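You operate a simulated robot arm through the tools that you are given. There is no shell and no other tool. Be economical: measure what you need, move in short steps, check, and stop when the job is done.

You are at the controls of a simulated two-armed robot. One attempt, no reset.

TASK
Unpin the green comb holder, then pin and lock the red one.
Fine: slacken the wing nut and pull the pin out; on the other push the pin home, then tighten the nut; hold each one still with your other hand as you work.

Only the result counts: the job must be done as asked and must still hold three seconds after the hand-in. Knocking over, shifting, dropping, spilling or breaking anything else fails it.

THE ROBOT
Two 6-joint arms with two-finger parallel grippers on one trunk, on a base that drives. Base frame: it is fixed to the floor where the robot stands at the start and does not move with it; the origin is under the middle of the robot, x ahead of it, y to its left, z up. Lengths are in mm, angles in rad, forces in N, time in s.
The left shoulder is at the start at [60, 187, 1172], the right one opposite. With the tool pointing down near the work surface each hand reaches from about 100 to 600 mm from the robot's upright axis, wherever it stands, measured 20 degrees to its own side. Places, roughly: black-handled tray [-1500, 2000, 750]; clasp lever of the blue mould [800, -700, 900]; clasp lever of the grey mould [700, -400, 900]; clay extruder plunger [800, -1100, 800]; pin of the green comb holder [500, -100, 800]; pin of the red comb holder [500, -500, 800]; plaster slab with the red grip [-1500, 1250, 750]; plaster slab with the yellow grip [-1500, 1000, 750]; push rod of the blue mould [800, -800, 800]; push rod of the grey mould [800, -500, 800]; red slide of the gauge [800, 0, 800]; ribbed clay piece [-1500, 1500, 750]; white rod [-1500, 1750, 750]; wing nut of the gauge [800, -200, 800]; wing nut of the green comb holder [500, -100, 900]; wing nut of the red comb holder [500, -400, 900]. Payload 1.57 kg a hand.
The TCP of each hand is the grasp point between the finger pads, 30 mm short of the fingertips. In the tool frame z runs along the fingers and y along their closing line. The gripper opens to 110 mm. The fingers are 24 mm wide and 12 mm thick; the gripper's body (48 by 112 mm) begins 78 mm behind the TCP.
Orientation is that of the tool frame in the base frame, as a unit quaternion [x, y, z, w]. With the fingers straight down and closing along the base's y, the tool's x points along the base's -x, its y along +y and its z along -z.

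THE INTERFACE
- The arms move only by the tool send_rows. It takes "left_series", "right_series" or both (then of equal length, played together; a hand with none holds still); each is a list of rows, each an object (a shift or turn left out is 0, a gripper value left out holds the last) with "slide": the shift along the tool's x, y, z in units of 100 mm (1.0 is 100 mm), a list of three; "dr": the turn, a rotation vector about the tool's x, y, z in units of 180 degrees (1.0 is 180 degrees), a list of three. In form: [{"slide": [dx, dy, dz], "dr": [rx, ry, rz]}, ...]. A call has 1 to 8 rows; each row is the pose to reach, as a shift and turn from the pose commanded when the call began, along the tool's axes at that moment. "left_gripper" and "right_gripper" are, for a hand that has rows, the closure, from 0 (fully open) to 1 (shut), set as the call begins (left out, the last holds). A call with a number of a shift or a turn outside -1 to 1 is refused whole. A row lasts 0.2 s, in which the tool goes at most 50 mm and 0.15 rad; a call with a longer step from one row to the next is refused whole, and so is a gripper value outside its range. Where a pose cannot be reached the arm comes as near as it can. A force on the tool above 50 N (or 10 N above the force at the start of the call, whichever is more), or a blocked arm, ends the call early, and 0.2 s more pass. The fingers move at their own pace (about 153 mm/s each) and stop on an object; they squeeze with about 21 N. The grip force told is the motor's: it shows also when the fingers shut on nothing. Time passes only in rows, and 0.2 s behind the last, so rows that repeat a pose let the fingers close. It gives the time, the measured TCP pose, the force on the tool (base axes), the opening and the grip force at its end, in the units of the frame above (readings bear some noise), with the torque about the TCP (base axes, N m) and any sound that the robot's microphone picked up.
- Cameras (640 x 400 px; columns grow to the right, rows downward): "scene" is now at [-6.8, -39, 1699.2]; the picture's right is [-0.58, -0.82, 0.00], its down [-0.71, 0.51, -0.48] and it looks along [0.39, -0.28, -0.88] (base axes); focal length 261 px, centre (320, 200). "left" rides on the left gripper at [70, -16, -141] in its tool frame; the picture's right is [0.23, 0.97, 0.00], its down [-0.86, 0.20, -0.48] and it looks along [-0.47, 0.11, 0.88] (tool axes); focal length 222 px, centre (320, 200). "right" rides on the right gripper at [70, 16, -141] in its tool frame; the picture's right is [-0.23, 0.97, 0.00], its down [-0.86, -0.20, -0.48] and it looks along [-0.47, -0.11, 0.88] (tool axes); focal length 222 px, centre (320, 200). There is no depth. A picture from a camera that has moved, and an enlarged one, comes with that camera's place and axes in the base frame and with its lens.
- grab_frame(camera): a new picture of that camera. The clock stands still meanwhile.
- move_column(by): slides the trunk up (or, below 0, down) by that many mm; the arms and the scene camera ride with it, the base frame stays. It gives what a move gives, with no picture.
- base_move(legs): drives the robot by 1 to 6 legs, each [ahead, left, turn to the left] in mm, mm and rad, along the robot's own axes; the way and the turn of a leg run together, so that a leg with both is an arc; at most 1500 mm and 3.142 rad a leg. The arms and the cameras ride along, it lands a little off, and it stops where it bumps. It gives what a move gives.
- pan_tilt(pan, tilt): turns the head with the scene camera to pan (to the left, within 1.501 rad either way) and tilt (down, from -0.506 to 1.204), counted from straight ahead of the robot. It gives what a move gives.
- enlarge(camera, box): a new picture of the part [left, top, right, bottom] of that camera's present view, enlarged. The clock stands still meanwhile.
- close_job(): hands the job in; it is judged then, once.

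Work in short steps. Places have to be worked out from the pictures, the camera data and where the tool is seen: move nearer, look again, correct. Check each grasp and each placing, and mend what went wrong. You have 120 turns and 88 pictures in all, those below and enlarged ones among them. Open the grippers and draw the arms clear of the work before you hand the job in, unless the task says otherwise; then end with one line.

The tools are called after "Call:" as a command line: name --argument value ..., lists and objects as JSON in quotes. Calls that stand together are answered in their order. send_rows: Moves the arms, as the interface text tells. Its arguments: {"type":"object","properties":{"left_series":{"type":"array","items":{"type":"object","properties":{"slide":{"type":"array","items":{"type":"number"}},"dr":{"type":"array","items":{"type":"number"}}}}},"left_gripper":{"type":"number"},"right_series":{"type":"array","items":{"type":"object","properties":{"slide":{"type":"array","items":{"type":"number"}},"dr":{"type":"array","items":{"type":"number"}}}}},"right_gripper":{"type":"number"}},"required":[]} The other tools are called the same way: move_column (by) slides the trunk up or down; base_move (legs) drives the base; pan_tilt (pan, tilt) turns the head that bears the scene camera; grab_frame (camera) takes a picture; enlarge (camera, box) takes an enlarged picture of a part of a camera's view; close_job () hands the job in.

At the start:

```text
t: 0.0
left_position: [406.0, -14.2, 1122.1]
left_orientation: [0.0, 1.0, 0.0, 0.0]
left_contact_force: [-0.2, 0.2, 0.3]
left_moment: [-0.01, 0.02, 0.01]
left_grip_width: 110.1
left_finger_force: 0.1
right_position: [254.6, -394.0, 1184.0]
right_orientation: [0.0, 1.0, 0.0, 0.0]
right_contact_force: [0.1, 0.2, -0.9]
right_moment: [0.04, 0.01, -0.03]
right_grip_width: 110.0
right_finger_force: 0.0
trunk travel left (down, up): [-800.0, 190.0]
robot x, y, heading: [0.7, 0.4, -0.001]
head pan, tilt: [-0.618, 1.066]
```

scene: 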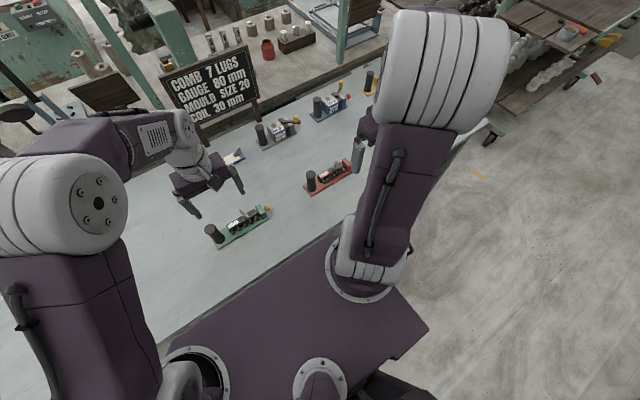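
right: 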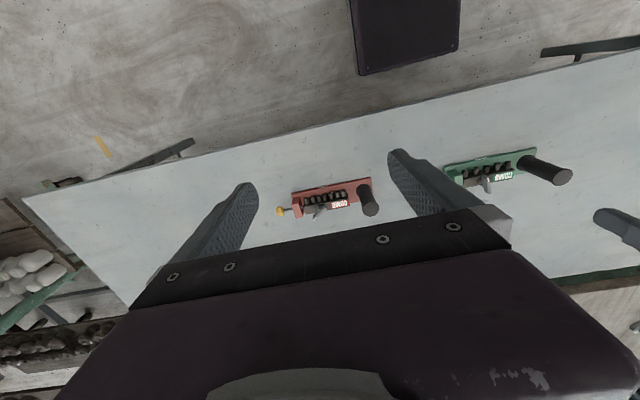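
left: 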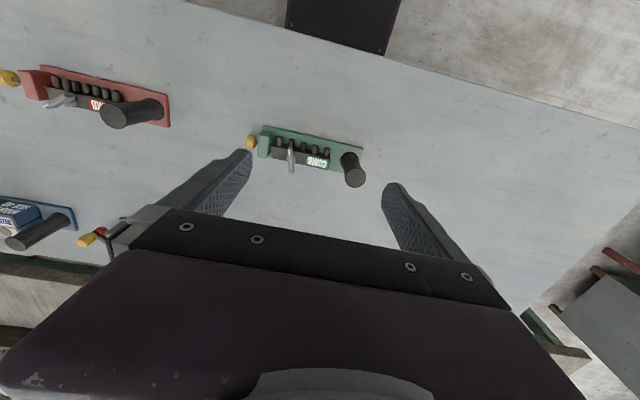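

The scene shows the green and red holders, each with a black post (handle), a base plate, a wing nut and a yellow-headed pin. I'll zoom in on both.

Call:
enlarge --camera "left" --box '[230, 110, 390, 210]'

Call:
enlarge --camera "left" --box '[0, 40, 180, 150]'

Call:
enlarge --camera "scene" --box '[190, 140, 370, 250]'

Call:
enlarge --camera "right" --box '[260, 160, 400, 240]'

```text
4.00 times, centred on (310, 160) of left
camera zoom: at [336.4, -29.4, 1262.6], right [-0.23, 0.97, 0.0], down [0.86, 0.2, 0.48], along [0.47, 0.11, -0.88], focal length 888 px, centre (360, 360)
```

zoom: 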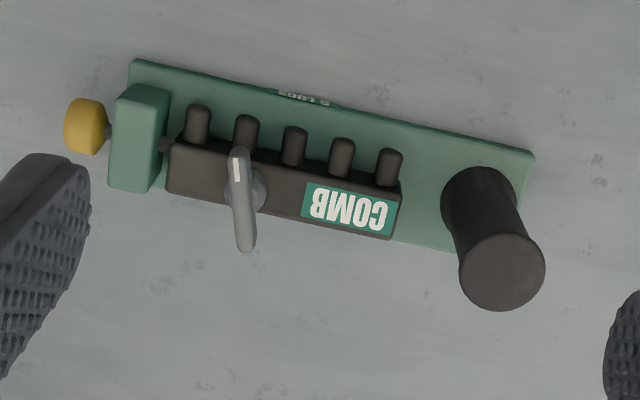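

```text
3.56 times, centred on (90, 95) of left
camera zoom: at [336.4, -29.4, 1262.6], right [-0.23, 0.97, 0.0], down [0.86, 0.2, 0.48], along [0.47, 0.11, -0.88], focal length 790 px, centre (1138, 573)
```

zoom: 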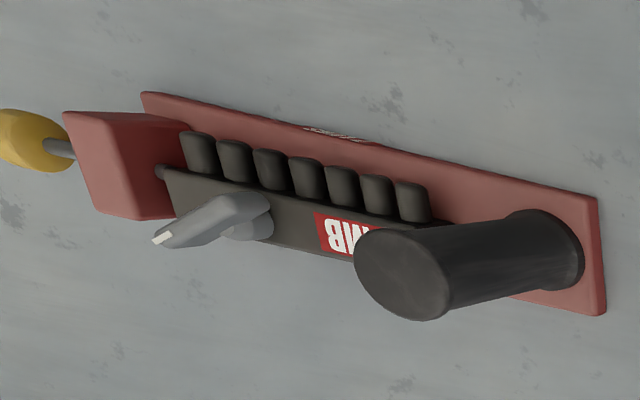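

```text
3.56 times, centred on (280, 195) of scene
camera zoom: at [-6.8, -39.0, 1699.2], right [-0.58, -0.82, 0.0], down [-0.71, 0.51, -0.48], along [0.39, -0.28, -0.88], focal length 929 px, centre (462, 218)
```

zoom: 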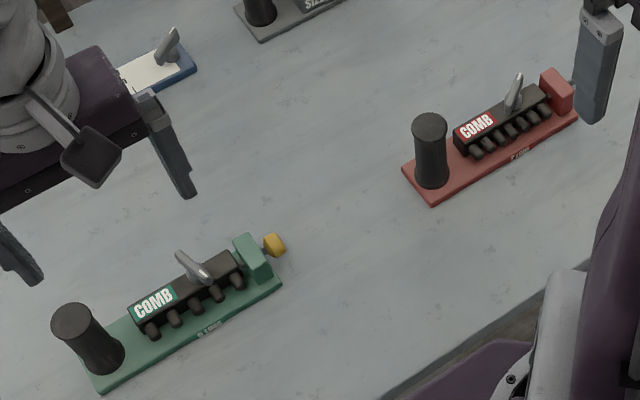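

```text
4.57 times, centred on (330, 200) of right
camera zoom: at [185.5, -377.4, 1325.6], right [0.23, 0.97, 0.0], down [0.86, -0.2, 0.48], along [0.47, -0.11, -0.88], focal length 1015 px, centre (274, 200)
```

zoom: 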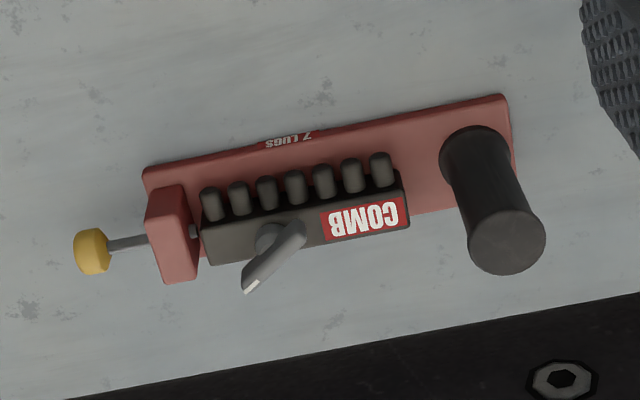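

Triangulating from the left and scene cameras, I put the green post top near (477, 67, 885), the green nut near (495, -54, 820) and the green pin knob near (480, -138, 803). I'll turn both hands towards closing along x and bring them nearer, staying high.

Call:
send_rows --left_series '[{"slide": [-0.09, 0.1, 0.1], "dr": [0, 0, 0.044]}, {"slide": [-0.18, 0.2, 0.2], "dr": [0, 0, 0.088]}, {"slide": [-0.27, 0.3, 0.3], "dr": [0, 0, 0.132]}, {"slide": [-0.36, 0.4, 0.4], "dr": [0, 0, 0.176]}, {"slide": [-0.45, 0.5, 0.5], "dr": [0, 0, 0.22]}, {"slide": [-0.54, 0.6, 0.6], "dr": [0, 0, 0.264]}, {"slide": [-0.63, 0.7, 0.7], "dr": [0, 0, 0.308]}, {"slide": [-0.71, 0.81, 0.8], "dr": [0, 0, 0.35]}]' --right_series '[{"slide": [-0.12, 0.12, 0.1], "dr": [0, 0, -0.044]}, {"slide": [-0.25, 0.25, 0.2], "dr": [0, 0, -0.088]}, {"slide": [-0.37, 0.37, 0.3], "dr": [0, 0, -0.132]}, {"slide": [-0.5, 0.5, 0.4], "dr": [0, 0, -0.176]}, {"slide": [-0.62, 0.62, 0.5], "dr": [0, 0, -0.22]}, {"slide": [-0.75, 0.75, 0.6], "dr": [0, 0, -0.264]}, {"slide": [-0.87, 0.87, 0.7], "dr": [0, 0, -0.308]}, {"slide": [-1, 1, 0.8], "dr": [0, 0, -0.35]}]'

```text
t: 1.8
left_position: [479.3, 67.6, 1041.6]
left_orientation: [0.524, 0.852, -0.001, 0.0]
left_contact_force: [-0.5, 0.4, -0.1]
left_moment: [-0.02, -0.02, -0.02]
left_grip_width: 109.8
left_finger_force: 0.1
right_position: [355.9, -293.3, 1104.5]
right_orientation: [-0.524, 0.852, 0.0, -0.001]
right_contact_force: [0.4, 0.2, 0.1]
right_moment: [-0.03, 0.02, 0.0]
right_grip_width: 110.1
right_finger_force: 0.1
trunk travel left (down, up): [-800.0, 190.0]
robot x, y, heading: [-1.0, -0.3, 0.001]
head pan, tilt: [-0.618, 1.066]
```

Both are on course. I'll finish the 90° turns, with the right hand coming closer to the green holder.

Call:
send_rows --left_series '[{"slide": [0, 0, 0.1], "dr": [0, 0, 0.0375]}, {"slide": [0, 0, 0.2], "dr": [0, 0, 0.075]}, {"slide": [0, 0, 0.3], "dr": [0, 0, 0.1125]}, {"slide": [0, 0, 0.4], "dr": [0, 0, 0.15]}]' --right_series '[{"slide": [-0.23, -0.02, 0.2], "dr": [0, 0, -0.0375]}, {"slide": [-0.47, -0.04, 0.4], "dr": [0, 0, -0.075]}, {"slide": [-0.7, -0.06, 0.5], "dr": [0, 0, -0.1125]}, {"slide": [-0.94, -0.08, 0.6], "dr": [0, 0, -0.15]}]'

Call:
grab_frame --camera "left"

Call:
grab_frame --camera "right"

```text
t: 2.8
left_position: [476.7, 68.1, 1001.2]
left_orientation: [0.708, 0.706, 0.0, 0.001]
left_contact_force: [0.5, -0.4, 0.1]
left_moment: [0.05, 0.02, 0.01]
left_grip_width: 110.1
left_finger_force: 0.0
right_position: [405.5, -210.7, 1044.5]
right_orientation: [0.708, -0.706, 0.0, 0.0]
right_contact_force: [0.3, 0.5, -0.6]
right_moment: [0.0, 0.03, -0.04]
right_grip_width: 110.0
right_finger_force: 0.0
trunk travel left (down, up): [-800.0, 190.0]
robot x, y, heading: [1.1, -0.6, -0.001]
head pan, tilt: [-0.618, 1.066]
```

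```text
80 pictures are left
camera left: at [461.6, 138.1, 1142.1], right [0.97, 0.22, 0.0], down [0.2, -0.86, 0.48], along [0.11, -0.47, -0.88], focal length 222 px, centre (320, 200)
```

left: 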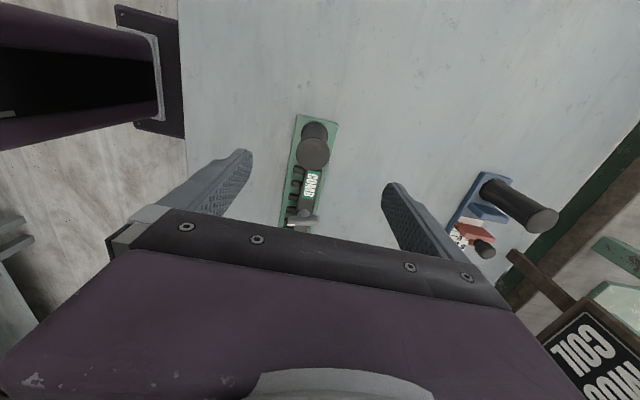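

```text
79 pictures are left
camera right: at [389.9, -281.9, 1186.4], right [-0.97, 0.23, 0.0], down [0.2, 0.86, 0.48], along [0.11, 0.47, -0.88], focal length 222 px, centre (320, 200)
```

right: 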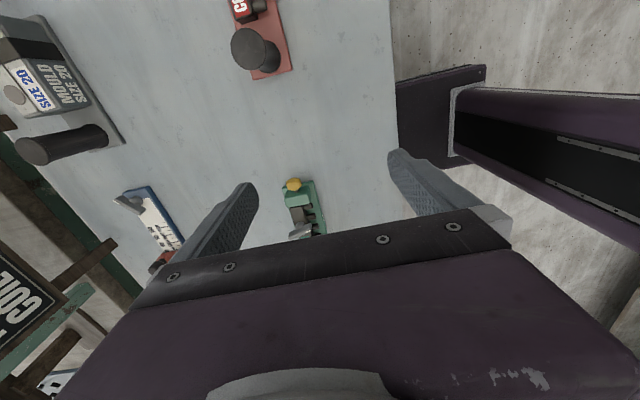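

The post refines to about (473, 65) and the holder's axis runs along y. I'll lower the left hand around the post and bring the right hand above the nut and pin for a closer look.

Call:
send_rows --left_series '[{"slide": [-0.03, -0.03, 0.25]}, {"slide": [-0.03, -0.03, 0.5]}, {"slide": [-0.03, -0.03, 0.75]}, {"slide": [-0.03, -0.03, 1]}]' --right_series '[{"slide": [-0.24, -0.21, 0.2]}, {"slide": [-0.48, -0.42, 0.4]}, {"slide": [-0.72, -0.63, 0.6]}, {"slide": [-0.96, -0.85, 0.84]}]'

Call:
grab_frame --camera "left"

Call:
grab_frame --camera "right"

```text
t: 3.8
left_position: [475.6, 66.2, 900.1]
left_orientation: [0.707, 0.707, -0.001, 0.0]
left_contact_force: [0.7, 0.5, -1.0]
left_moment: [0.0, 0.03, -0.04]
left_grip_width: 110.2
left_finger_force: 0.0
right_position: [491.0, -116.6, 958.4]
right_orientation: [-0.707, 0.707, 0.0, 0.0]
right_contact_force: [0.1, -0.1, 0.5]
right_moment: [-0.01, 0.01, 0.02]
right_grip_width: 110.1
right_finger_force: 0.1
trunk travel left (down, up): [-800.0, 190.0]
robot x, y, heading: [-0.1, -1.0, 0.001]
head pan, tilt: [-0.618, 1.066]
```

```text
78 pictures are left
camera left: at [460.1, 136.0, 1041.3], right [0.97, 0.23, 0.0], down [0.2, -0.85, 0.48], along [0.11, -0.47, -0.88], focal length 222 px, centre (320, 200)
```

left: 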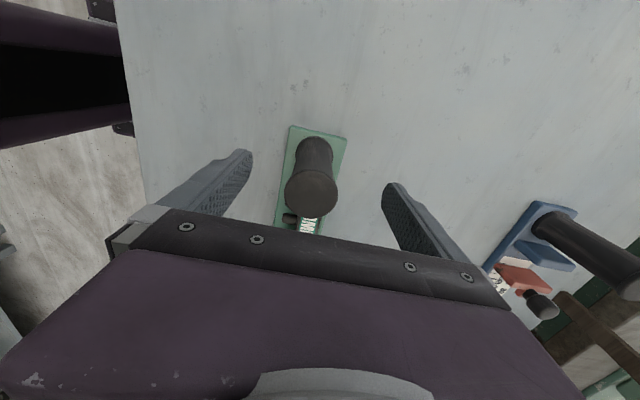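

```text
77 pictures are left
camera right: at [475.4, -187.3, 1100.1], right [-0.97, 0.23, 0.0], down [0.2, 0.86, 0.48], along [0.11, 0.47, -0.88], focal length 222 px, centre (320, 200)
```

right: 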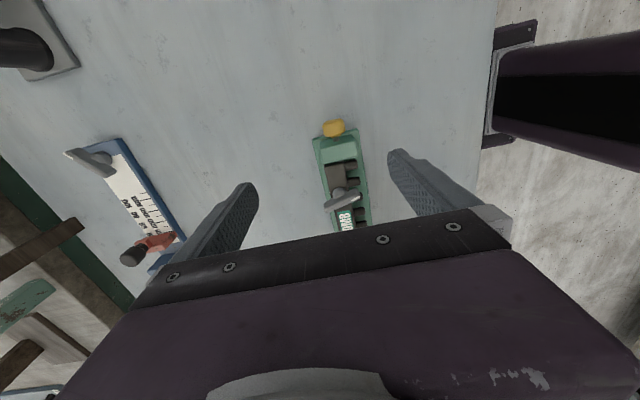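

The post looks to be at about (472, 62). I'll lower the left hand to z≈852 with that correction, and zoom on the green nut from the right camera.

Call:
send_rows --left_series '[{"slide": [-0.02, -0.02, 0.16]}, {"slide": [-0.04, -0.04, 0.32]}, {"slide": [-0.04, -0.04, 0.48]}]'

Call:
enlarge --camera "left" --box '[220, 120, 420, 245]'

Call:
enlarge --camera "right" --box '[270, 110, 398, 190]'

Call:
enlarge --camera "right" --box '[270, 160, 398, 240]'

```text
t: 4.6
left_position: [471.2, 59.3, 854.2]
left_orientation: [0.707, 0.707, 0.001, 0.001]
left_contact_force: [0.4, 0.2, 0.6]
left_moment: [-0.02, 0.03, -0.02]
left_grip_width: 110.0
left_finger_force: 0.0
right_position: [488.3, -118.5, 959.2]
right_orientation: [0.707, -0.707, 0.0, 0.0]
right_contact_force: [0.1, -0.4, -0.2]
right_moment: [0.02, -0.01, 0.01]
right_grip_width: 110.1
right_finger_force: 0.0
trunk travel left (down, up): [-800.0, 190.0]
robot x, y, heading: [1.9, 0.8, -0.001]
head pan, tilt: [-0.618, 1.066]
```

```text
3.20 times, centred on (320, 182) of left
camera zoom: at [454.9, 130.5, 994.9], right [0.97, 0.23, 0.0], down [0.2, -0.85, 0.48], along [0.11, -0.47, -0.88], focal length 711 px, centre (320, 256)
```

zoom: 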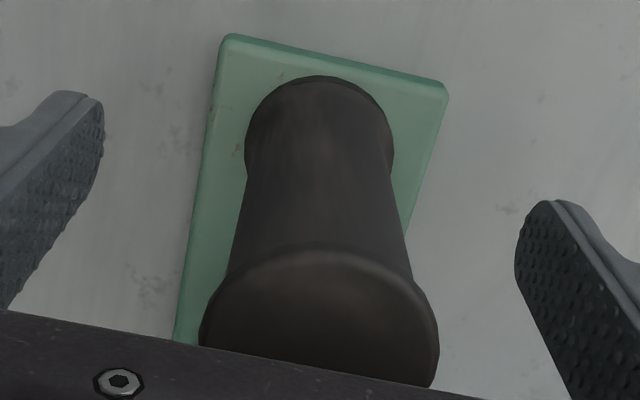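

```text
5.00 times, centred on (334, 150) of right
camera zoom: at [473.6, -188.3, 1101.1], right [-0.97, 0.23, 0.0], down [0.2, 0.86, 0.48], along [0.11, 0.47, -0.88], focal length 1111 px, centre (250, 450)
```

zoom: 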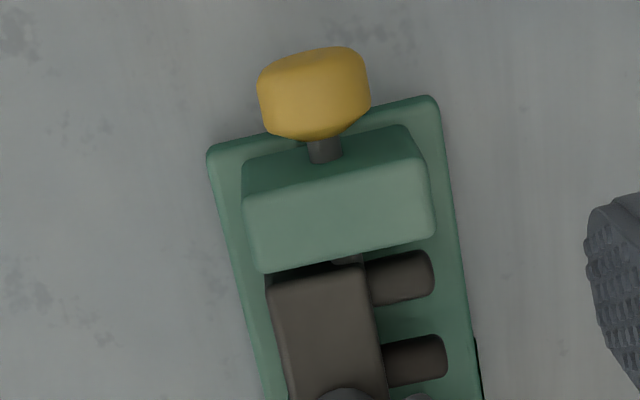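

```text
5.00 times, centred on (334, 200) of right
camera zoom: at [473.6, -188.3, 1101.1], right [-0.97, 0.23, 0.0], down [0.2, 0.86, 0.48], along [0.11, 0.47, -0.88], focal length 1111 px, centre (250, 200)
```

zoom: 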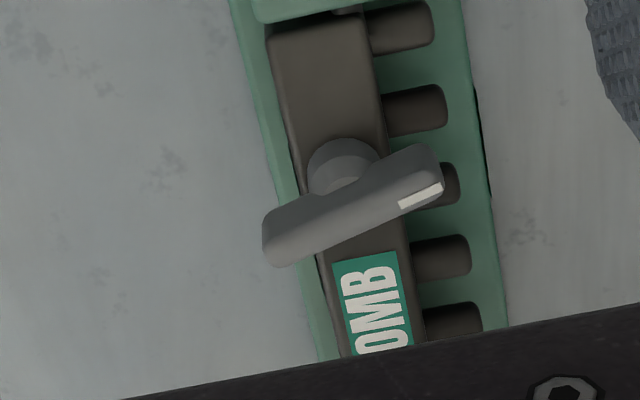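

The fingers straddle the post with x centred at about 470; I'll shift 5 mm in +y and close the left hand on it. The wing bar now triangulates to about (479, -51, 855).

Call:
send_rows --left_series '[{"slide": [0.05, 0, 0]}]'

Call:
send_rows --left_series '[{"slide": [0, 0, 0]}, {"slide": [0, 0, 0]}, {"slide": [0, 0, 0]}]' --left_gripper 1

Call:
enlarge --camera "left" --box '[220, 120, 420, 245]'

Call:
enlarge --camera "right" --box '[240, 110, 432, 230]'

```text
t: 5.0
left_position: [471.3, 66.6, 853.1]
left_orientation: [0.707, 0.707, 0.001, 0.0]
left_contact_force: [-0.2, 0.4, 0.2]
left_moment: [0.03, -0.05, 0.01]
left_grip_width: 110.0
left_finger_force: 0.1
right_position: [488.8, -117.4, 959.8]
right_orientation: [-0.707, 0.707, 0.0, 0.0]
right_contact_force: [-0.1, 0.0, 0.0]
right_moment: [0.03, -0.01, -0.01]
right_grip_width: 110.2
right_finger_force: 0.0
trunk travel left (down, up): [-800.0, 190.0]
robot x, y, heading: [2.1, 0.1, 0.007]
head pan, tilt: [-0.618, 1.066]
```

```text
t: 5.8
left_position: [470.4, 65.1, 853.8]
left_orientation: [0.707, 0.707, 0.0, 0.001]
left_contact_force: [-2.2, -0.9, -0.1]
left_moment: [0.3, -0.06, -0.02]
left_grip_width: 32.9
left_finger_force: 20.6
right_position: [489.0, -118.5, 959.4]
right_orientation: [-0.707, 0.707, -0.001, 0.0]
right_contact_force: [-0.1, -0.2, -0.2]
right_moment: [0.03, 0.0, 0.0]
right_grip_width: 110.0
right_finger_force: 0.0
trunk travel left (down, up): [-800.0, 190.0]
robot x, y, heading: [-3.7, 1.1, 0.001]
head pan, tilt: [-0.618, 1.066]
```

```text
3.20 times, centred on (320, 182) of left
camera zoom: at [454.5, 135.7, 995.0], right [0.97, 0.23, 0.0], down [0.2, -0.86, 0.48], along [0.11, -0.47, -0.88], focal length 711 px, centre (320, 256)
```

zoom: 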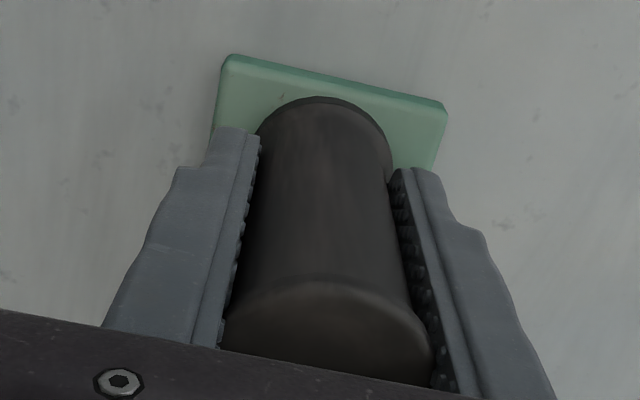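

```text
3.33 times, centred on (336, 170) of right
camera zoom: at [473.5, -188.4, 1101.1], right [-0.97, 0.23, 0.0], down [0.2, 0.86, 0.48], along [0.11, 0.47, -0.88], focal length 740 px, centre (267, 300)
```

zoom: 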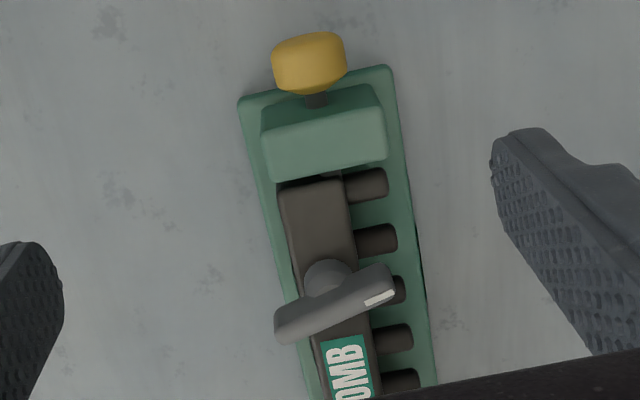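

The post is held firmly (33 mm) and the holder didn't move. The wing bar runs about 11° CCW from the x axis, with block top near z≈820. I'll turn the right hand to close across the bar while moving it above the nut.

Call:
send_rows --right_series '[{"slide": [-0.05, 0.01, 0.0], "dr": [0, 0, 0.046]}, {"slide": [-0.1, 0.02, 0.05], "dr": [0, 0, 0.092]}, {"slide": [-0.15, 0.03, 0.1], "dr": [0, 0, 0.138]}, {"slide": [-0.2, 0.04, 0.15], "dr": [0, 0, 0.184]}, {"slide": [-0.25, 0.05, 0.2], "dr": [0, 0, 0.23]}, {"slide": [-0.3, 0.06, 0.2], "dr": [0, 0, 0.276]}, {"slide": [-0.35, 0.07, 0.2], "dr": [0, 0, 0.322]}, {"slide": [-0.4, 0.09, 0.2], "dr": [0, 0, 0.368]}]'

Call:
grab_frame --camera "scene"

Call:
grab_frame --camera "right"

```text
t: 7.6
left_position: [469.8, 66.8, 853.5]
left_orientation: [0.708, 0.707, 0.0, 0.0]
left_contact_force: [-1.7, 0.1, -0.2]
left_moment: [0.42, -0.03, -0.02]
left_grip_width: 33.1
left_finger_force: 21.0
right_position: [480.8, -77.4, 942.3]
right_orientation: [-0.205, 0.979, 0.0, 0.001]
right_contact_force: [0.9, 0.1, 0.3]
right_moment: [0.01, -0.01, 0.02]
right_grip_width: 110.0
right_finger_force: 0.0
trunk travel left (down, up): [-800.0, 190.0]
robot x, y, heading: [-0.9, -0.7, -0.002]
head pan, tilt: [-0.618, 1.066]
```

```text
71 pictures are left
camera scene: at [-6.9, -39.0, 1699.2], right [-0.58, -0.82, 0.0], down [-0.71, 0.51, -0.48], along [0.39, -0.28, -0.88], focal length 261 px, centre (320, 200)
```

scene: 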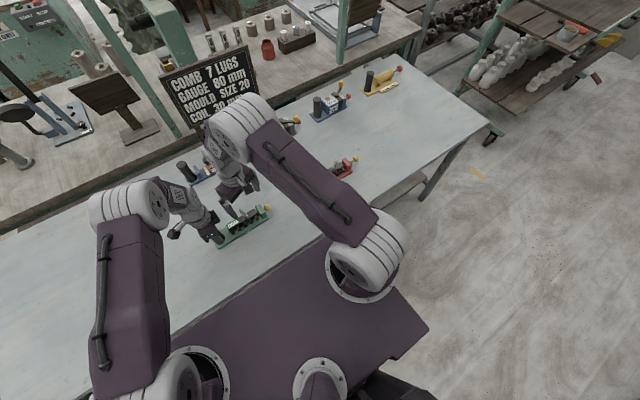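

```text
70 pictures are left
camera right: at [410.3, -90.1, 1082.1], right [-0.18, 0.98, 0.0], down [0.86, 0.16, 0.48], along [0.47, 0.09, -0.88], focal length 222 px, centre (320, 200)
```

right: 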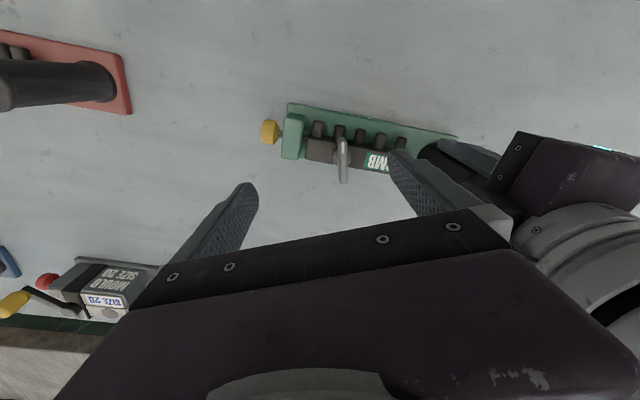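

The wing is at about (478, -52), angled about 14°. I'll partly close the right fingers (about 50 mm), align, and descend to z≈897 for a check.

Call:
send_rows --right_series '[{"slide": [0, 0, 0], "dr": [0, 0, 0.027]}, {"slide": [-0.04, 0.12, 0.1], "dr": [0, 0, 0.054]}, {"slide": [-0.09, 0.25, 0.25], "dr": [0, 0, 0.054]}, {"slide": [-0.09, 0.25, 0.45], "dr": [0, 0, 0.054]}]' --right_gripper 0.55

Call:
grab_frame --camera "right"

Call:
enlarge --camera "scene" --box '[180, 170, 292, 240]'

```text
t: 8.6
left_position: [470.6, 65.8, 854.4]
left_orientation: [0.707, 0.707, 0.0, 0.0]
left_contact_force: [-0.5, -0.5, 0.7]
left_moment: [0.31, -0.01, -0.07]
left_grip_width: 33.0
left_finger_force: 21.1
right_position: [478.7, -50.3, 894.9]
right_orientation: [-0.122, 0.993, 0.001, 0.0]
right_contact_force: [0.3, 0.3, -0.2]
right_moment: [0.0, 0.0, -0.02]
right_grip_width: 49.4
right_finger_force: 0.0
trunk travel left (down, up): [-800.0, 190.0]
robot x, y, heading: [1.5, 4.3, 0.0]
head pan, tilt: [-0.618, 1.066]
```

```text
69 pictures are left
camera right: at [407.8, -52.5, 1035.8], right [-0.01, 1.0, 0.0], down [0.88, 0.01, 0.48], along [0.48, 0.01, -0.88], focal length 222 px, centre (320, 200)
```

right: 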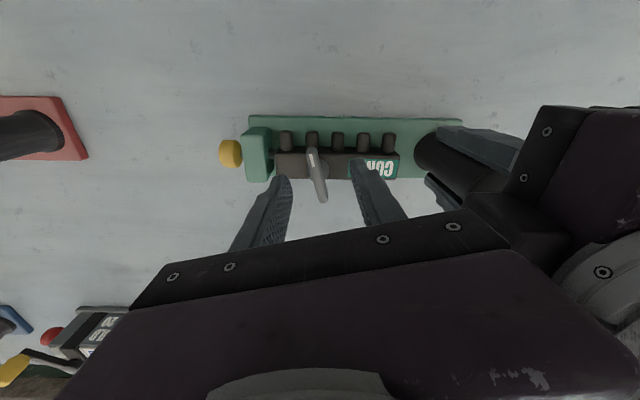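

```text
5.71 times, centred on (236, 205) of scene
camera zoom: at [-6.6, -39.0, 1699.2], right [-0.58, -0.82, 0.0], down [-0.71, 0.51, -0.48], along [0.39, -0.28, -0.88], focal length 1493 px, centre (800, 171)
```

zoom: 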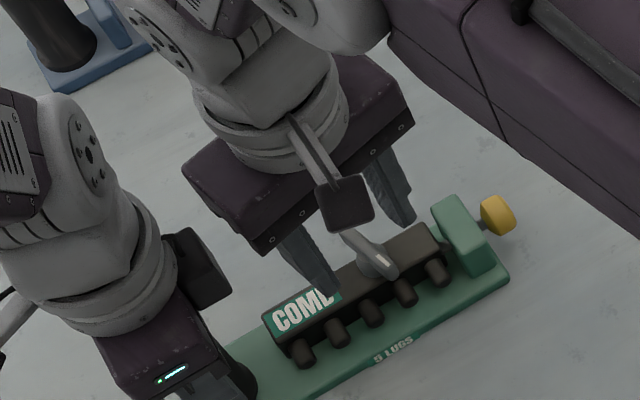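

The fingers straddle the wing, which is centred at about (482, -53). I'll adjust slightly and descend to put the tips at about z≈842, watching force.

Call:
send_rows --right_series '[{"slide": [-0.02, -0.03, 0.1]}, {"slide": [-0.02, -0.03, 0.18]}, {"slide": [-0.02, -0.03, 0.24]}]'

Call:
enlarge --camera "right" --box '[240, 120, 400, 220]'

Call:
enlarge --camera "scene" --box '[215, 190, 279, 230]'

```text
t: 9.4
left_position: [470.9, 65.5, 854.4]
left_orientation: [0.707, 0.707, 0.0, 0.0]
left_contact_force: [-0.2, -0.1, 0.1]
left_moment: [0.25, 0.0, -0.05]
left_grip_width: 33.0
left_finger_force: 21.0
right_position: [482.1, -53.6, 872.1]
right_orientation: [-0.122, 0.992, 0.0, -0.001]
right_contact_force: [1.2, 0.0, 0.5]
right_moment: [0.0, 0.0, -0.04]
right_grip_width: 49.7
right_finger_force: 0.2
trunk travel left (down, up): [-800.0, 190.0]
robot x, y, heading: [3.9, -2.1, 0.002]
head pan, tilt: [-0.618, 1.066]
```

```text
4.00 times, centred on (320, 170) of right
camera zoom: at [410.8, -55.0, 1012.1], right [-0.02, 1.0, 0.0], down [0.88, 0.01, 0.48], along [0.48, 0.01, -0.88], focal length 888 px, centre (320, 320)
```

zoom: 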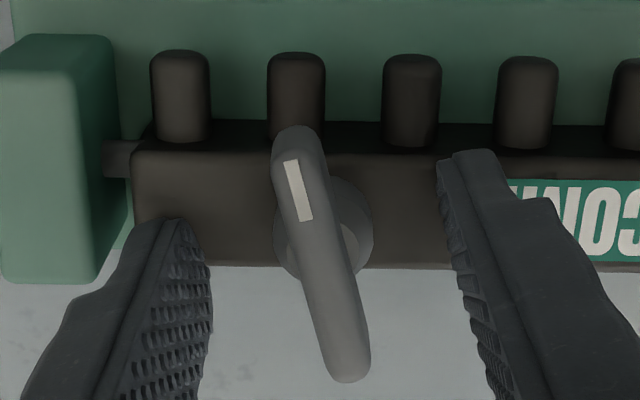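

```text
10.00 times, centred on (247, 210) of scene
camera zoom: at [-6.7, -39.0, 1699.2], right [-0.58, -0.82, 0.0], down [-0.71, 0.51, -0.48], along [0.39, -0.28, -0.88], focal length 2612 px, centre (1050, 100)
```

zoom: 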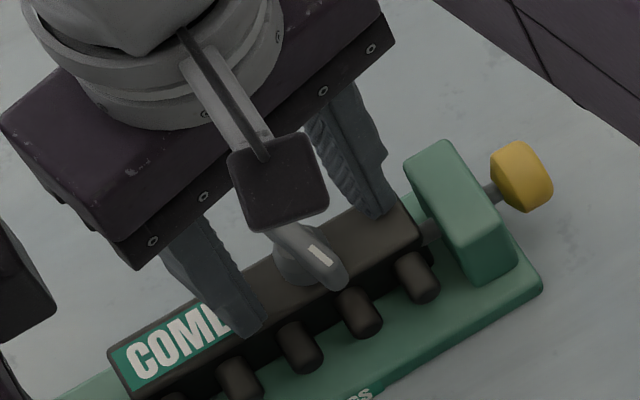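

The fingers sit at either side of the wing, above the block. I'll close the right hand on the wing.

Call:
send_rows --right_series '[{"slide": [0, 0, 0]}, {"slide": [0, 0, 0]}, {"slide": [0, 0, 0]}]' --right_gripper 1

Call:
enlarge --camera "right" --box '[240, 120, 400, 220]'

```text
t: 10.2
left_position: [471.3, 63.5, 852.8]
left_orientation: [0.707, 0.707, 0.0, 0.0]
left_contact_force: [2.6, -11.1, -0.1]
left_moment: [0.53, 0.23, -0.16]
left_grip_width: 33.4
left_finger_force: 20.7
right_position: [481.1, -52.9, 871.2]
right_orientation: [-0.123, 0.992, 0.0, 0.0]
right_contact_force: [-3.6, 10.5, -0.4]
right_moment: [0.11, -0.06, 0.42]
right_grip_width: 8.7
right_finger_force: 21.6
trunk travel left (down, up): [-800.0, 190.0]
robot x, y, heading: [0.9, 1.1, -0.001]
head pan, tilt: [-0.618, 1.066]
```

```text
4.00 times, centred on (320, 170) of right
camera zoom: at [410.7, -54.6, 1012.2], right [-0.02, 1.0, 0.0], down [0.88, 0.01, 0.48], along [0.48, 0.01, -0.88], focal length 888 px, centre (320, 320)
```

zoom: 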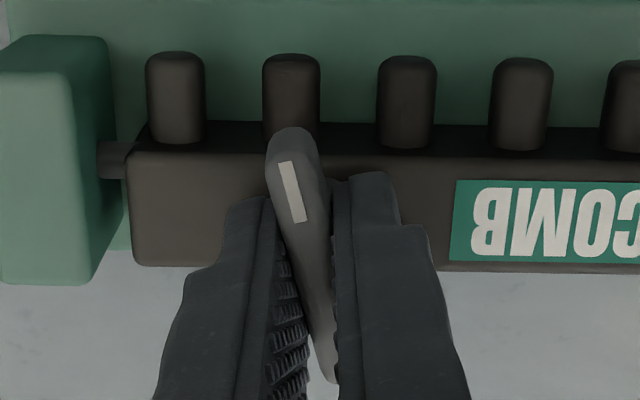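

The wing is gripped (8.7 mm), with a little side load. I'll test slackening by turning CCW (seen from above) about 20°, easing +y by 1.5 mm.

Call:
send_rows --right_series '[{"slide": [-0.01, 0.015, 0], "dr": [0, 0, -0.03]}, {"slide": [-0.01, 0.015, 0], "dr": [0, 0, -0.06]}, {"slide": [-0.01, 0.015, 0], "dr": [0, 0, -0.09]}, {"slide": [-0.01, 0.015, 0], "dr": [0, 0, -0.12]}]'

Call:
enlarge --camera "right" --box '[240, 120, 400, 220]'

```text
t: 11.2
left_position: [470.9, 66.3, 853.6]
left_orientation: [0.707, 0.707, 0.0, 0.001]
left_contact_force: [-0.7, 1.1, 8.6]
left_moment: [-0.71, -0.15, -0.12]
left_grip_width: 33.1
left_finger_force: 21.1
right_position: [481.0, -51.8, 872.1]
right_orientation: [-0.308, 0.951, 0.0, 0.0]
right_contact_force: [2.0, 0.1, -5.6]
right_moment: [-0.2, 0.03, -0.03]
right_grip_width: 8.7
right_finger_force: 20.6
trunk travel left (down, up): [-800.0, 190.0]
robot x, y, heading: [-2.3, -0.3, 0.001]
head pan, tilt: [-0.618, 1.066]
```

```text
4.00 times, centred on (320, 170) of right
camera zoom: at [416.0, -79.5, 1012.7], right [-0.38, 0.92, 0.0], down [0.81, 0.34, 0.48], along [0.44, 0.18, -0.88], focal length 888 px, centre (320, 320)
```

zoom: 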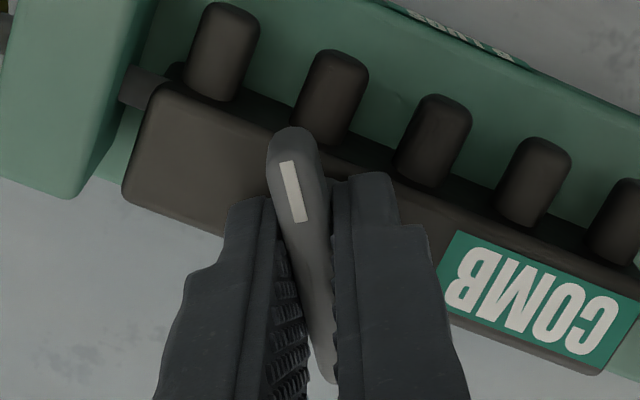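

The wing turned with the hand and there's almost no torque. I'll continue CCW by another 63°.

Call:
send_rows --right_series '[{"slide": [0, 0, 0.005], "dr": [0, 0, -0.044]}, {"slide": [0, 0, 0.005], "dr": [0, 0, -0.088]}, {"slide": [0, 0, 0.005], "dr": [0, 0, -0.132]}, {"slide": [0, 0, 0.005], "dr": [0, 0, -0.176]}, {"slide": [0, 0, 0.005], "dr": [0, 0, -0.22]}, {"slide": [0, 0, 0.005], "dr": [0, 0, -0.264]}, {"slide": [0, 0, 0.005], "dr": [0, 0, -0.308]}, {"slide": [0, 0, 0.005], "dr": [0, 0, -0.352]}]'

Call:
enlarge --camera "right" --box '[240, 100, 432, 220]'

```text
t: 13.0
left_position: [469.5, 65.8, 854.7]
left_orientation: [0.707, 0.707, 0.0, 0.0]
left_contact_force: [2.2, -4.4, -4.9]
left_moment: [0.18, 0.13, 0.25]
left_grip_width: 33.1
left_finger_force: 21.2
right_position: [481.4, -52.1, 870.9]
right_orientation: [0.762, -0.648, 0.0, 0.0]
right_contact_force: [-4.9, 3.8, 9.0]
right_moment: [0.42, 0.09, -0.08]
right_grip_width: 8.7
right_finger_force: 21.1
trunk travel left (down, up): [-800.0, 190.0]
robot x, y, heading: [-0.5, 1.7, -0.001]
head pan, tilt: [-0.618, 1.066]
```

```text
3.33 times, centred on (336, 160) of right
camera zoom: at [477.3, -122.9, 1012.2], right [-1.0, 0.07, 0.0], down [0.06, 0.88, 0.48], along [0.03, 0.48, -0.88], focal length 740 px, centre (267, 333)
```

zoom: 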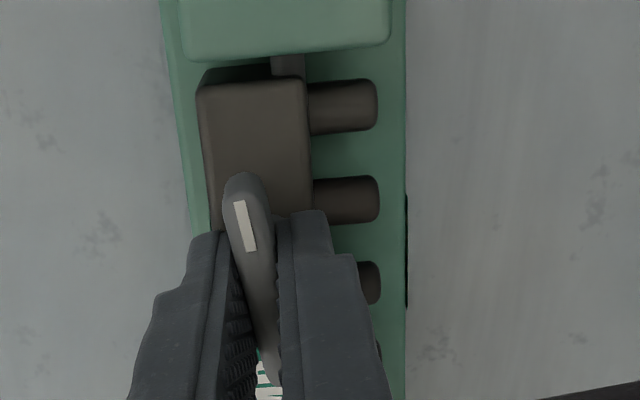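

There's no stop yet, after about 85° turned. Comparing the marked wing end with the slack red nut suggests about 110° or more, so I'll go on 45°.

Call:
send_rows --right_series '[{"slide": [0, 0, 0], "dr": [0, 0, -0.042]}, {"slide": [0, 0, 0], "dr": [0, 0, -0.084]}, {"slide": [0, 0, 0], "dr": [0, 0, -0.126]}, {"slide": [0, 0, 0], "dr": [0, 0, -0.168]}, {"slide": [0, 0, 0], "dr": [0, 0, -0.21]}, {"slide": [0, 0, 0], "dr": [0, 0, -0.25]}]'

Call:
enlarge --camera "right" --box '[240, 100, 432, 220]'

```text
t: 14.4
left_position: [470.1, 66.3, 854.9]
left_orientation: [0.707, 0.707, -0.001, 0.0]
left_contact_force: [-4.2, 0.0, 1.6]
left_moment: [-0.61, -0.16, 0.13]
left_grip_width: 33.1
left_finger_force: 21.1
right_position: [482.2, -51.6, 870.9]
right_orientation: [0.951, -0.308, 0.001, -0.001]
right_contact_force: [4.2, 0.9, 0.1]
right_moment: [0.05, 0.01, -0.69]
right_grip_width: 16.4
right_finger_force: 21.3
trunk travel left (down, up): [-800.0, 190.0]
robot x, y, heading: [0.6, 2.5, -0.004]
head pan, tilt: [-0.618, 1.066]
```

```text
3.33 times, centred on (336, 160) of right
camera zoom: at [528.6, -105.6, 1011.9], right [-0.76, -0.66, 0.0], down [-0.58, 0.66, 0.48], along [-0.31, 0.36, -0.88], focal length 740 px, centre (267, 333)
```

zoom: 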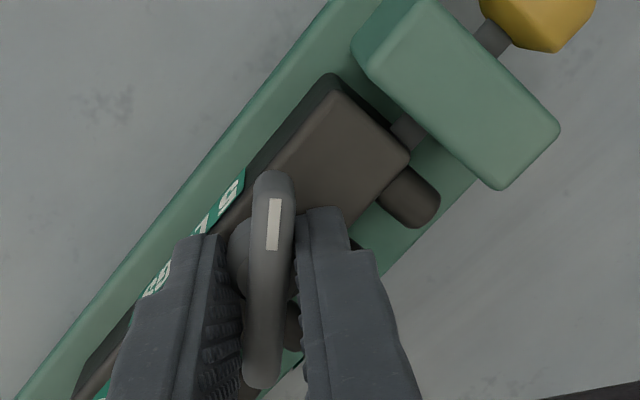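

The fingers opened to 16 mm and slipped round a stopped wing: the nut is at its slack end stop. I'll release and rise clear.

Call:
send_rows --right_series '[{"slide": [0, 0, 0]}, {"slide": [0, 0, 0]}, {"slide": [0, 0, -0.3]}, {"slide": [0, 0, -0.6]}, {"slide": [0, 0, -0.8]}]' --right_gripper 0.5

Call:
enlarge --camera "right" --box '[240, 80, 464, 220]'

```text
t: 15.6
left_position: [469.7, 65.3, 853.3]
left_orientation: [0.707, 0.707, 0.001, 0.0]
left_contact_force: [0.8, 1.3, -0.2]
left_moment: [0.08, 0.0, 0.01]
left_grip_width: 33.1
left_finger_force: 21.2
right_position: [483.2, -52.0, 950.8]
right_orientation: [0.951, -0.31, 0.0, 0.0]
right_contact_force: [0.0, 0.1, 0.0]
right_moment: [-0.01, -0.02, 0.01]
right_grip_width: 54.9
right_finger_force: 0.1
trunk travel left (down, up): [-800.0, 190.0]
robot x, y, heading: [4.0, -1.4, -0.001]
head pan, tilt: [-0.618, 1.066]
```

```text
2.86 times, centred on (352, 150) of right
camera zoom: at [529.6, -105.1, 1092.4], right [-0.76, -0.65, 0.0], down [-0.57, 0.66, 0.48], along [-0.31, 0.36, -0.88], focal length 635 px, centre (229, 343)
```

zoom: 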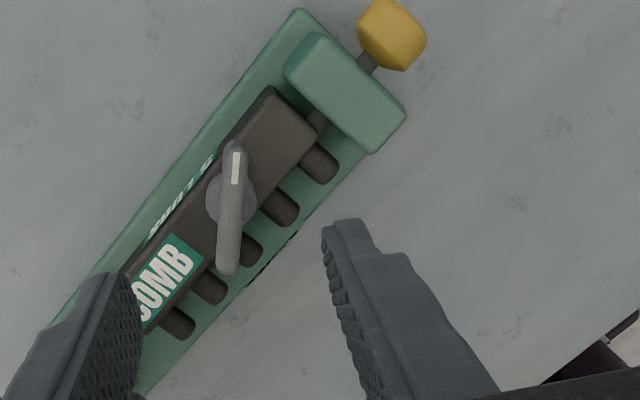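

The nut is loose and I can see it all clearly. The pin knob triangulates to about (473, -135, 820). I'll turn the right hand to close along x and go over the knob.

Call:
send_rows --right_series '[{"slide": [0.07, 0.12, 0], "dr": [0, 0, 0.043]}, {"slide": [0.15, 0.25, 0], "dr": [0, 0, 0.086]}, {"slide": [0.22, 0.37, 0], "dr": [0, 0, 0.129]}, {"slide": [0.3, 0.5, 0.0], "dr": [0, 0, 0.172]}, {"slide": [0.37, 0.62, 0.05], "dr": [0, 0, 0.215]}, {"slide": [0.45, 0.75, 0.1], "dr": [0, 0, 0.258]}, {"slide": [0.51, 0.86, 0.2], "dr": [0, 0, 0.301]}]'

Call:
grab_frame --camera "right"

Call:
enlarge --camera "scene" --box '[200, 180, 296, 240]'

```text
t: 17.2
left_position: [470.4, 66.2, 854.5]
left_orientation: [0.707, 0.707, -0.001, 0.0]
left_contact_force: [-0.5, 0.5, 0.0]
left_moment: [-0.36, -0.05, 0.09]
left_grip_width: 33.0
left_finger_force: 20.9
right_position: [472.1, -151.3, 931.4]
right_orientation: [-0.706, 0.708, 0.0, 0.001]
right_contact_force: [0.3, 0.7, 0.8]
right_moment: [-0.03, 0.02, -0.01]
right_grip_width: 55.0
right_finger_force: 0.1
trunk travel left (down, up): [-800.0, 190.0]
robot x, y, heading: [3.1, -1.1, -0.001]
head pan, tilt: [-0.618, 1.066]
```

```text
60 pictures are left
camera right: at [455.9, -221.4, 1072.2], right [-0.97, 0.23, 0.0], down [0.2, 0.85, 0.48], along [0.11, 0.47, -0.88], focal length 222 px, centre (320, 200)
```

right: 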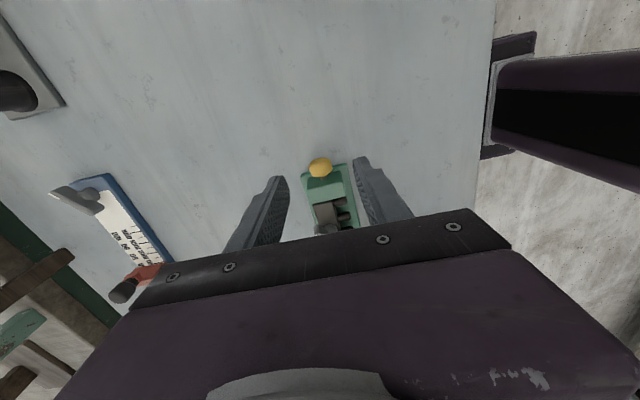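

```text
6.67 times, centred on (248, 210) of scene
camera zoom: at [-6.6, -39.0, 1699.2], right [-0.58, -0.82, 0.0], down [-0.71, 0.51, -0.48], along [0.39, -0.28, -0.88], focal length 1742 px, centre (800, 133)
```

zoom: 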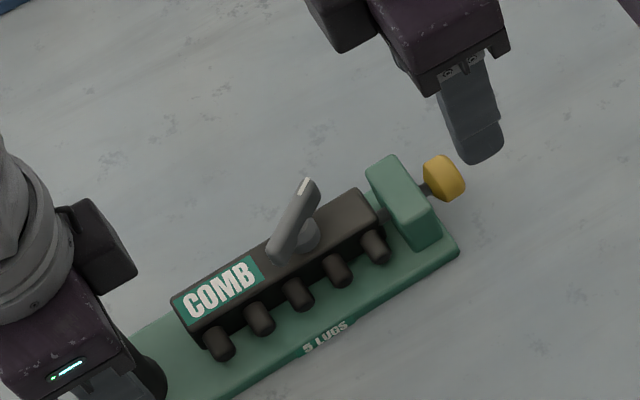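

The knob estimate is now (477, -133, 818). I'll descend to about z=870 just behind it and re-check.

Call:
send_rows --right_series '[{"slide": [-0.05, -0.05, 0.2]}, {"slide": [-0.09, -0.05, 0.4]}, {"slide": [-0.09, -0.05, 0.6]}]'

Call:
enlarge --camera "right" --box '[240, 120, 400, 220]'

```text
t: 18.0
left_position: [470.4, 66.3, 854.2]
left_orientation: [0.707, 0.707, 0.0, 0.0]
left_contact_force: [-0.5, 0.3, -0.3]
left_moment: [-0.05, -0.1, -0.01]
left_grip_width: 33.2
left_finger_force: 20.8
right_position: [477.6, -141.6, 870.6]
right_orientation: [-0.706, 0.708, 0.0, 0.0]
right_contact_force: [0.8, -0.4, -0.2]
right_moment: [-0.01, -0.01, 0.02]
right_grip_width: 54.9
right_finger_force: 0.1
trunk travel left (down, up): [-800.0, 190.0]
robot x, y, heading: [0.4, 0.5, 0.001]
head pan, tilt: [-0.618, 1.066]
```

```text
4.00 times, centred on (320, 170) of right
camera zoom: at [461.6, -212.2, 1011.8], right [-0.97, 0.23, 0.0], down [0.2, 0.85, 0.48], along [0.11, 0.47, -0.88], focal length 888 px, centre (320, 320)
```

zoom: 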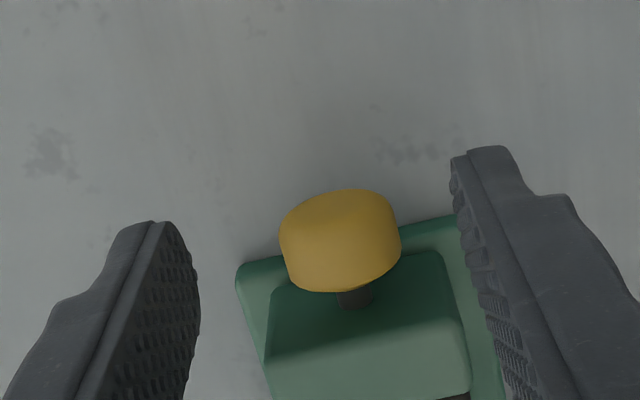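

The knob refines to about (474, -133, 828) with a 27 mm diameter. I'll descend around it, then close.

Call:
send_rows --right_series '[{"slide": [-0.035, 0.035, 0.13]}, {"slide": [-0.035, 0.035, 0.26]}, {"slide": [-0.035, 0.035, 0.38]}]'

Call:
send_rows --right_series '[{"slide": [0, 0, 0]}, {"slide": [0, 0, 0]}]' --right_gripper 1

Call:
enlarge --camera "right" --box '[240, 120, 400, 220]'

```text
t: 18.8
left_position: [470.2, 66.1, 854.6]
left_orientation: [0.707, 0.707, 0.0, 0.0]
left_contact_force: [-0.7, 0.5, 0.2]
left_moment: [0.07, -0.11, 0.13]
left_grip_width: 33.4
left_finger_force: 20.9
right_position: [472.9, -138.2, 832.9]
right_orientation: [-0.706, 0.708, 0.0, 0.0]
right_contact_force: [0.1, -0.7, -0.4]
right_moment: [-0.04, -0.01, 0.01]
right_grip_width: 55.1
right_finger_force: 0.1
trunk travel left (down, up): [-800.0, 190.0]
robot x, y, heading: [0.7, -0.2, 0.001]
head pan, tilt: [-0.618, 1.066]
```

```text
t: 19.4
left_position: [471.6, 65.7, 853.4]
left_orientation: [0.707, 0.707, 0.0, 0.0]
left_contact_force: [-0.5, 1.2, 0.5]
left_moment: [0.05, 0.01, -0.11]
left_grip_width: 33.0
left_finger_force: 21.1
right_position: [474.1, -138.0, 831.3]
right_orientation: [-0.707, 0.707, 0.0, 0.0]
right_contact_force: [0.8, 0.5, 0.1]
right_moment: [0.01, -0.03, 0.16]
right_grip_width: 24.8
right_finger_force: 21.1
trunk travel left (down, up): [-800.0, 190.0]
robot x, y, heading: [-0.8, 0.8, 0.003]
head pan, tilt: [-0.618, 1.066]
```

```text
4.00 times, centred on (320, 170) of right
camera zoom: at [458.1, -208.1, 973.5], right [-0.97, 0.23, 0.0], down [0.2, 0.85, 0.48], along [0.11, 0.47, -0.88], focal length 888 px, centre (320, 320)
```

zoom: 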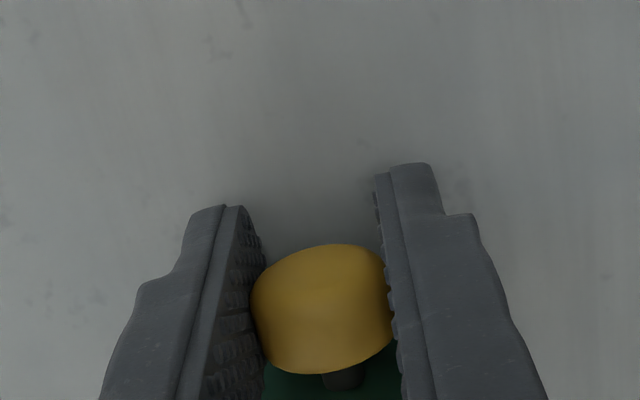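

The knob is gripped (24.8 mm) with hardly any side load. I'll pull along -y by 20 mm.

Call:
send_rows --right_series '[{"slide": [0.05, 0, 0]}, {"slide": [0.1, 0, 0]}, {"slide": [0.15, 0, 0]}, {"slide": [0.2, 0, 0]}]'

Call:
enlarge --camera "right" --box '[240, 120, 400, 220]'

Call:
enlarge --camera "scene" --box '[200, 180, 296, 240]'

```text
t: 20.4
left_position: [471.3, 66.3, 853.5]
left_orientation: [0.707, 0.707, 0.0, 0.0]
left_contact_force: [3.5, -2.6, 0.6]
left_moment: [-0.39, -0.01, 0.35]
left_grip_width: 32.9
left_finger_force: 21.1
right_position: [474.1, -158.3, 834.4]
right_orientation: [-0.706, 0.708, 0.0, 0.001]
right_contact_force: [-4.0, 3.1, -0.6]
right_moment: [0.03, 0.04, 0.38]
right_grip_width: 25.0
right_finger_force: 20.5
trunk travel left (down, up): [-800.0, 190.0]
robot x, y, heading: [-0.3, -1.7, -0.002]
head pan, tilt: [-0.618, 1.066]
```

```text
4.00 times, centred on (320, 170) of right
camera zoom: at [458.2, -228.6, 974.3], right [-0.97, 0.23, 0.0], down [0.2, 0.85, 0.48], along [0.11, 0.47, -0.88], focal length 888 px, centre (320, 320)
```

zoom: 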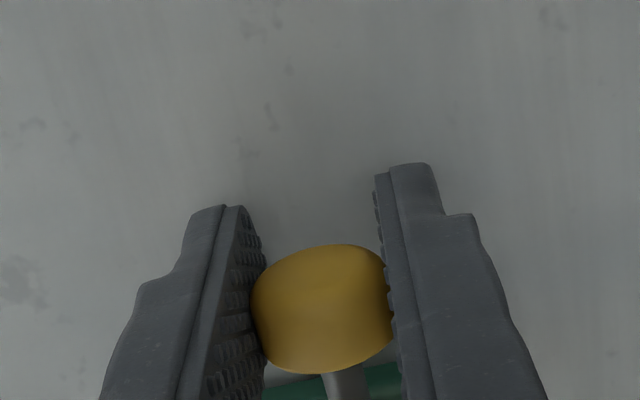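

```text
6.67 times, centred on (248, 210) of scene
camera zoom: at [-6.2, -39.3, 1699.2], right [-0.58, -0.82, 0.0], down [-0.71, 0.51, -0.48], along [0.39, -0.28, -0.88], focal length 1742 px, centre (800, 133)
```

zoom: 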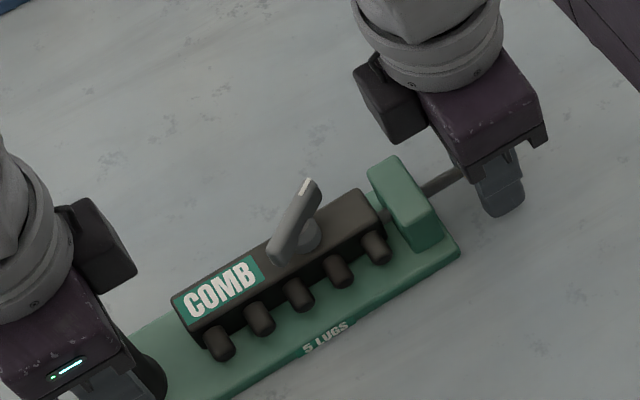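

The pin slides out easily. I'll continue another 15 mm with a small x ease.

Call:
send_rows --right_series '[{"slide": [0.04, 0.005, 0]}, {"slide": [0.08, 0.01, 0]}, {"slide": [0.12, 0.01, 0]}, {"slide": [0.15, 0.01, 0]}]'

Call:
enlarge --camera "scene" --box '[200, 180, 296, 240]'

```text
t: 21.4
left_position: [470.7, 65.4, 854.5]
left_orientation: [0.707, 0.707, 0.001, 0.0]
left_contact_force: [0.6, -16.5, -0.2]
left_moment: [0.52, -0.06, 0.18]
left_grip_width: 33.2
left_finger_force: 20.6
right_position: [474.0, -173.2, 834.0]
right_orientation: [-0.706, 0.709, 0.0, 0.001]
right_contact_force: [-1.9, 15.9, 1.8]
right_moment: [0.03, -0.02, 0.04]
right_grip_width: 25.0
right_finger_force: 20.4
trunk travel left (down, up): [-800.0, 190.0]
robot x, y, heading: [2.4, -3.3, 0.001]
head pan, tilt: [-0.618, 1.066]
```

```text
6.67 times, centred on (248, 210) of scene
camera zoom: at [-6.5, -39.3, 1699.2], right [-0.58, -0.82, 0.0], down [-0.71, 0.51, -0.48], along [0.39, -0.28, -0.88], focal length 1742 px, centre (800, 133)
```

zoom: 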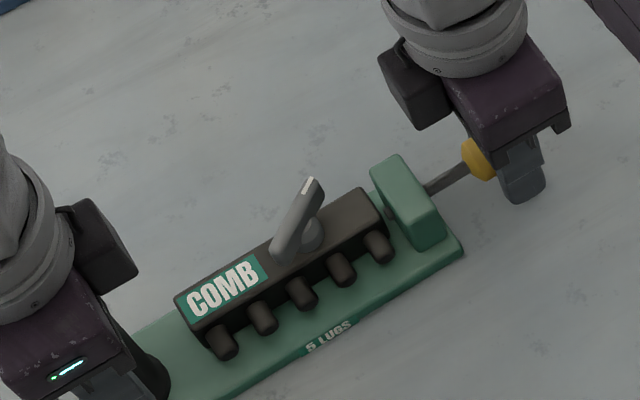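

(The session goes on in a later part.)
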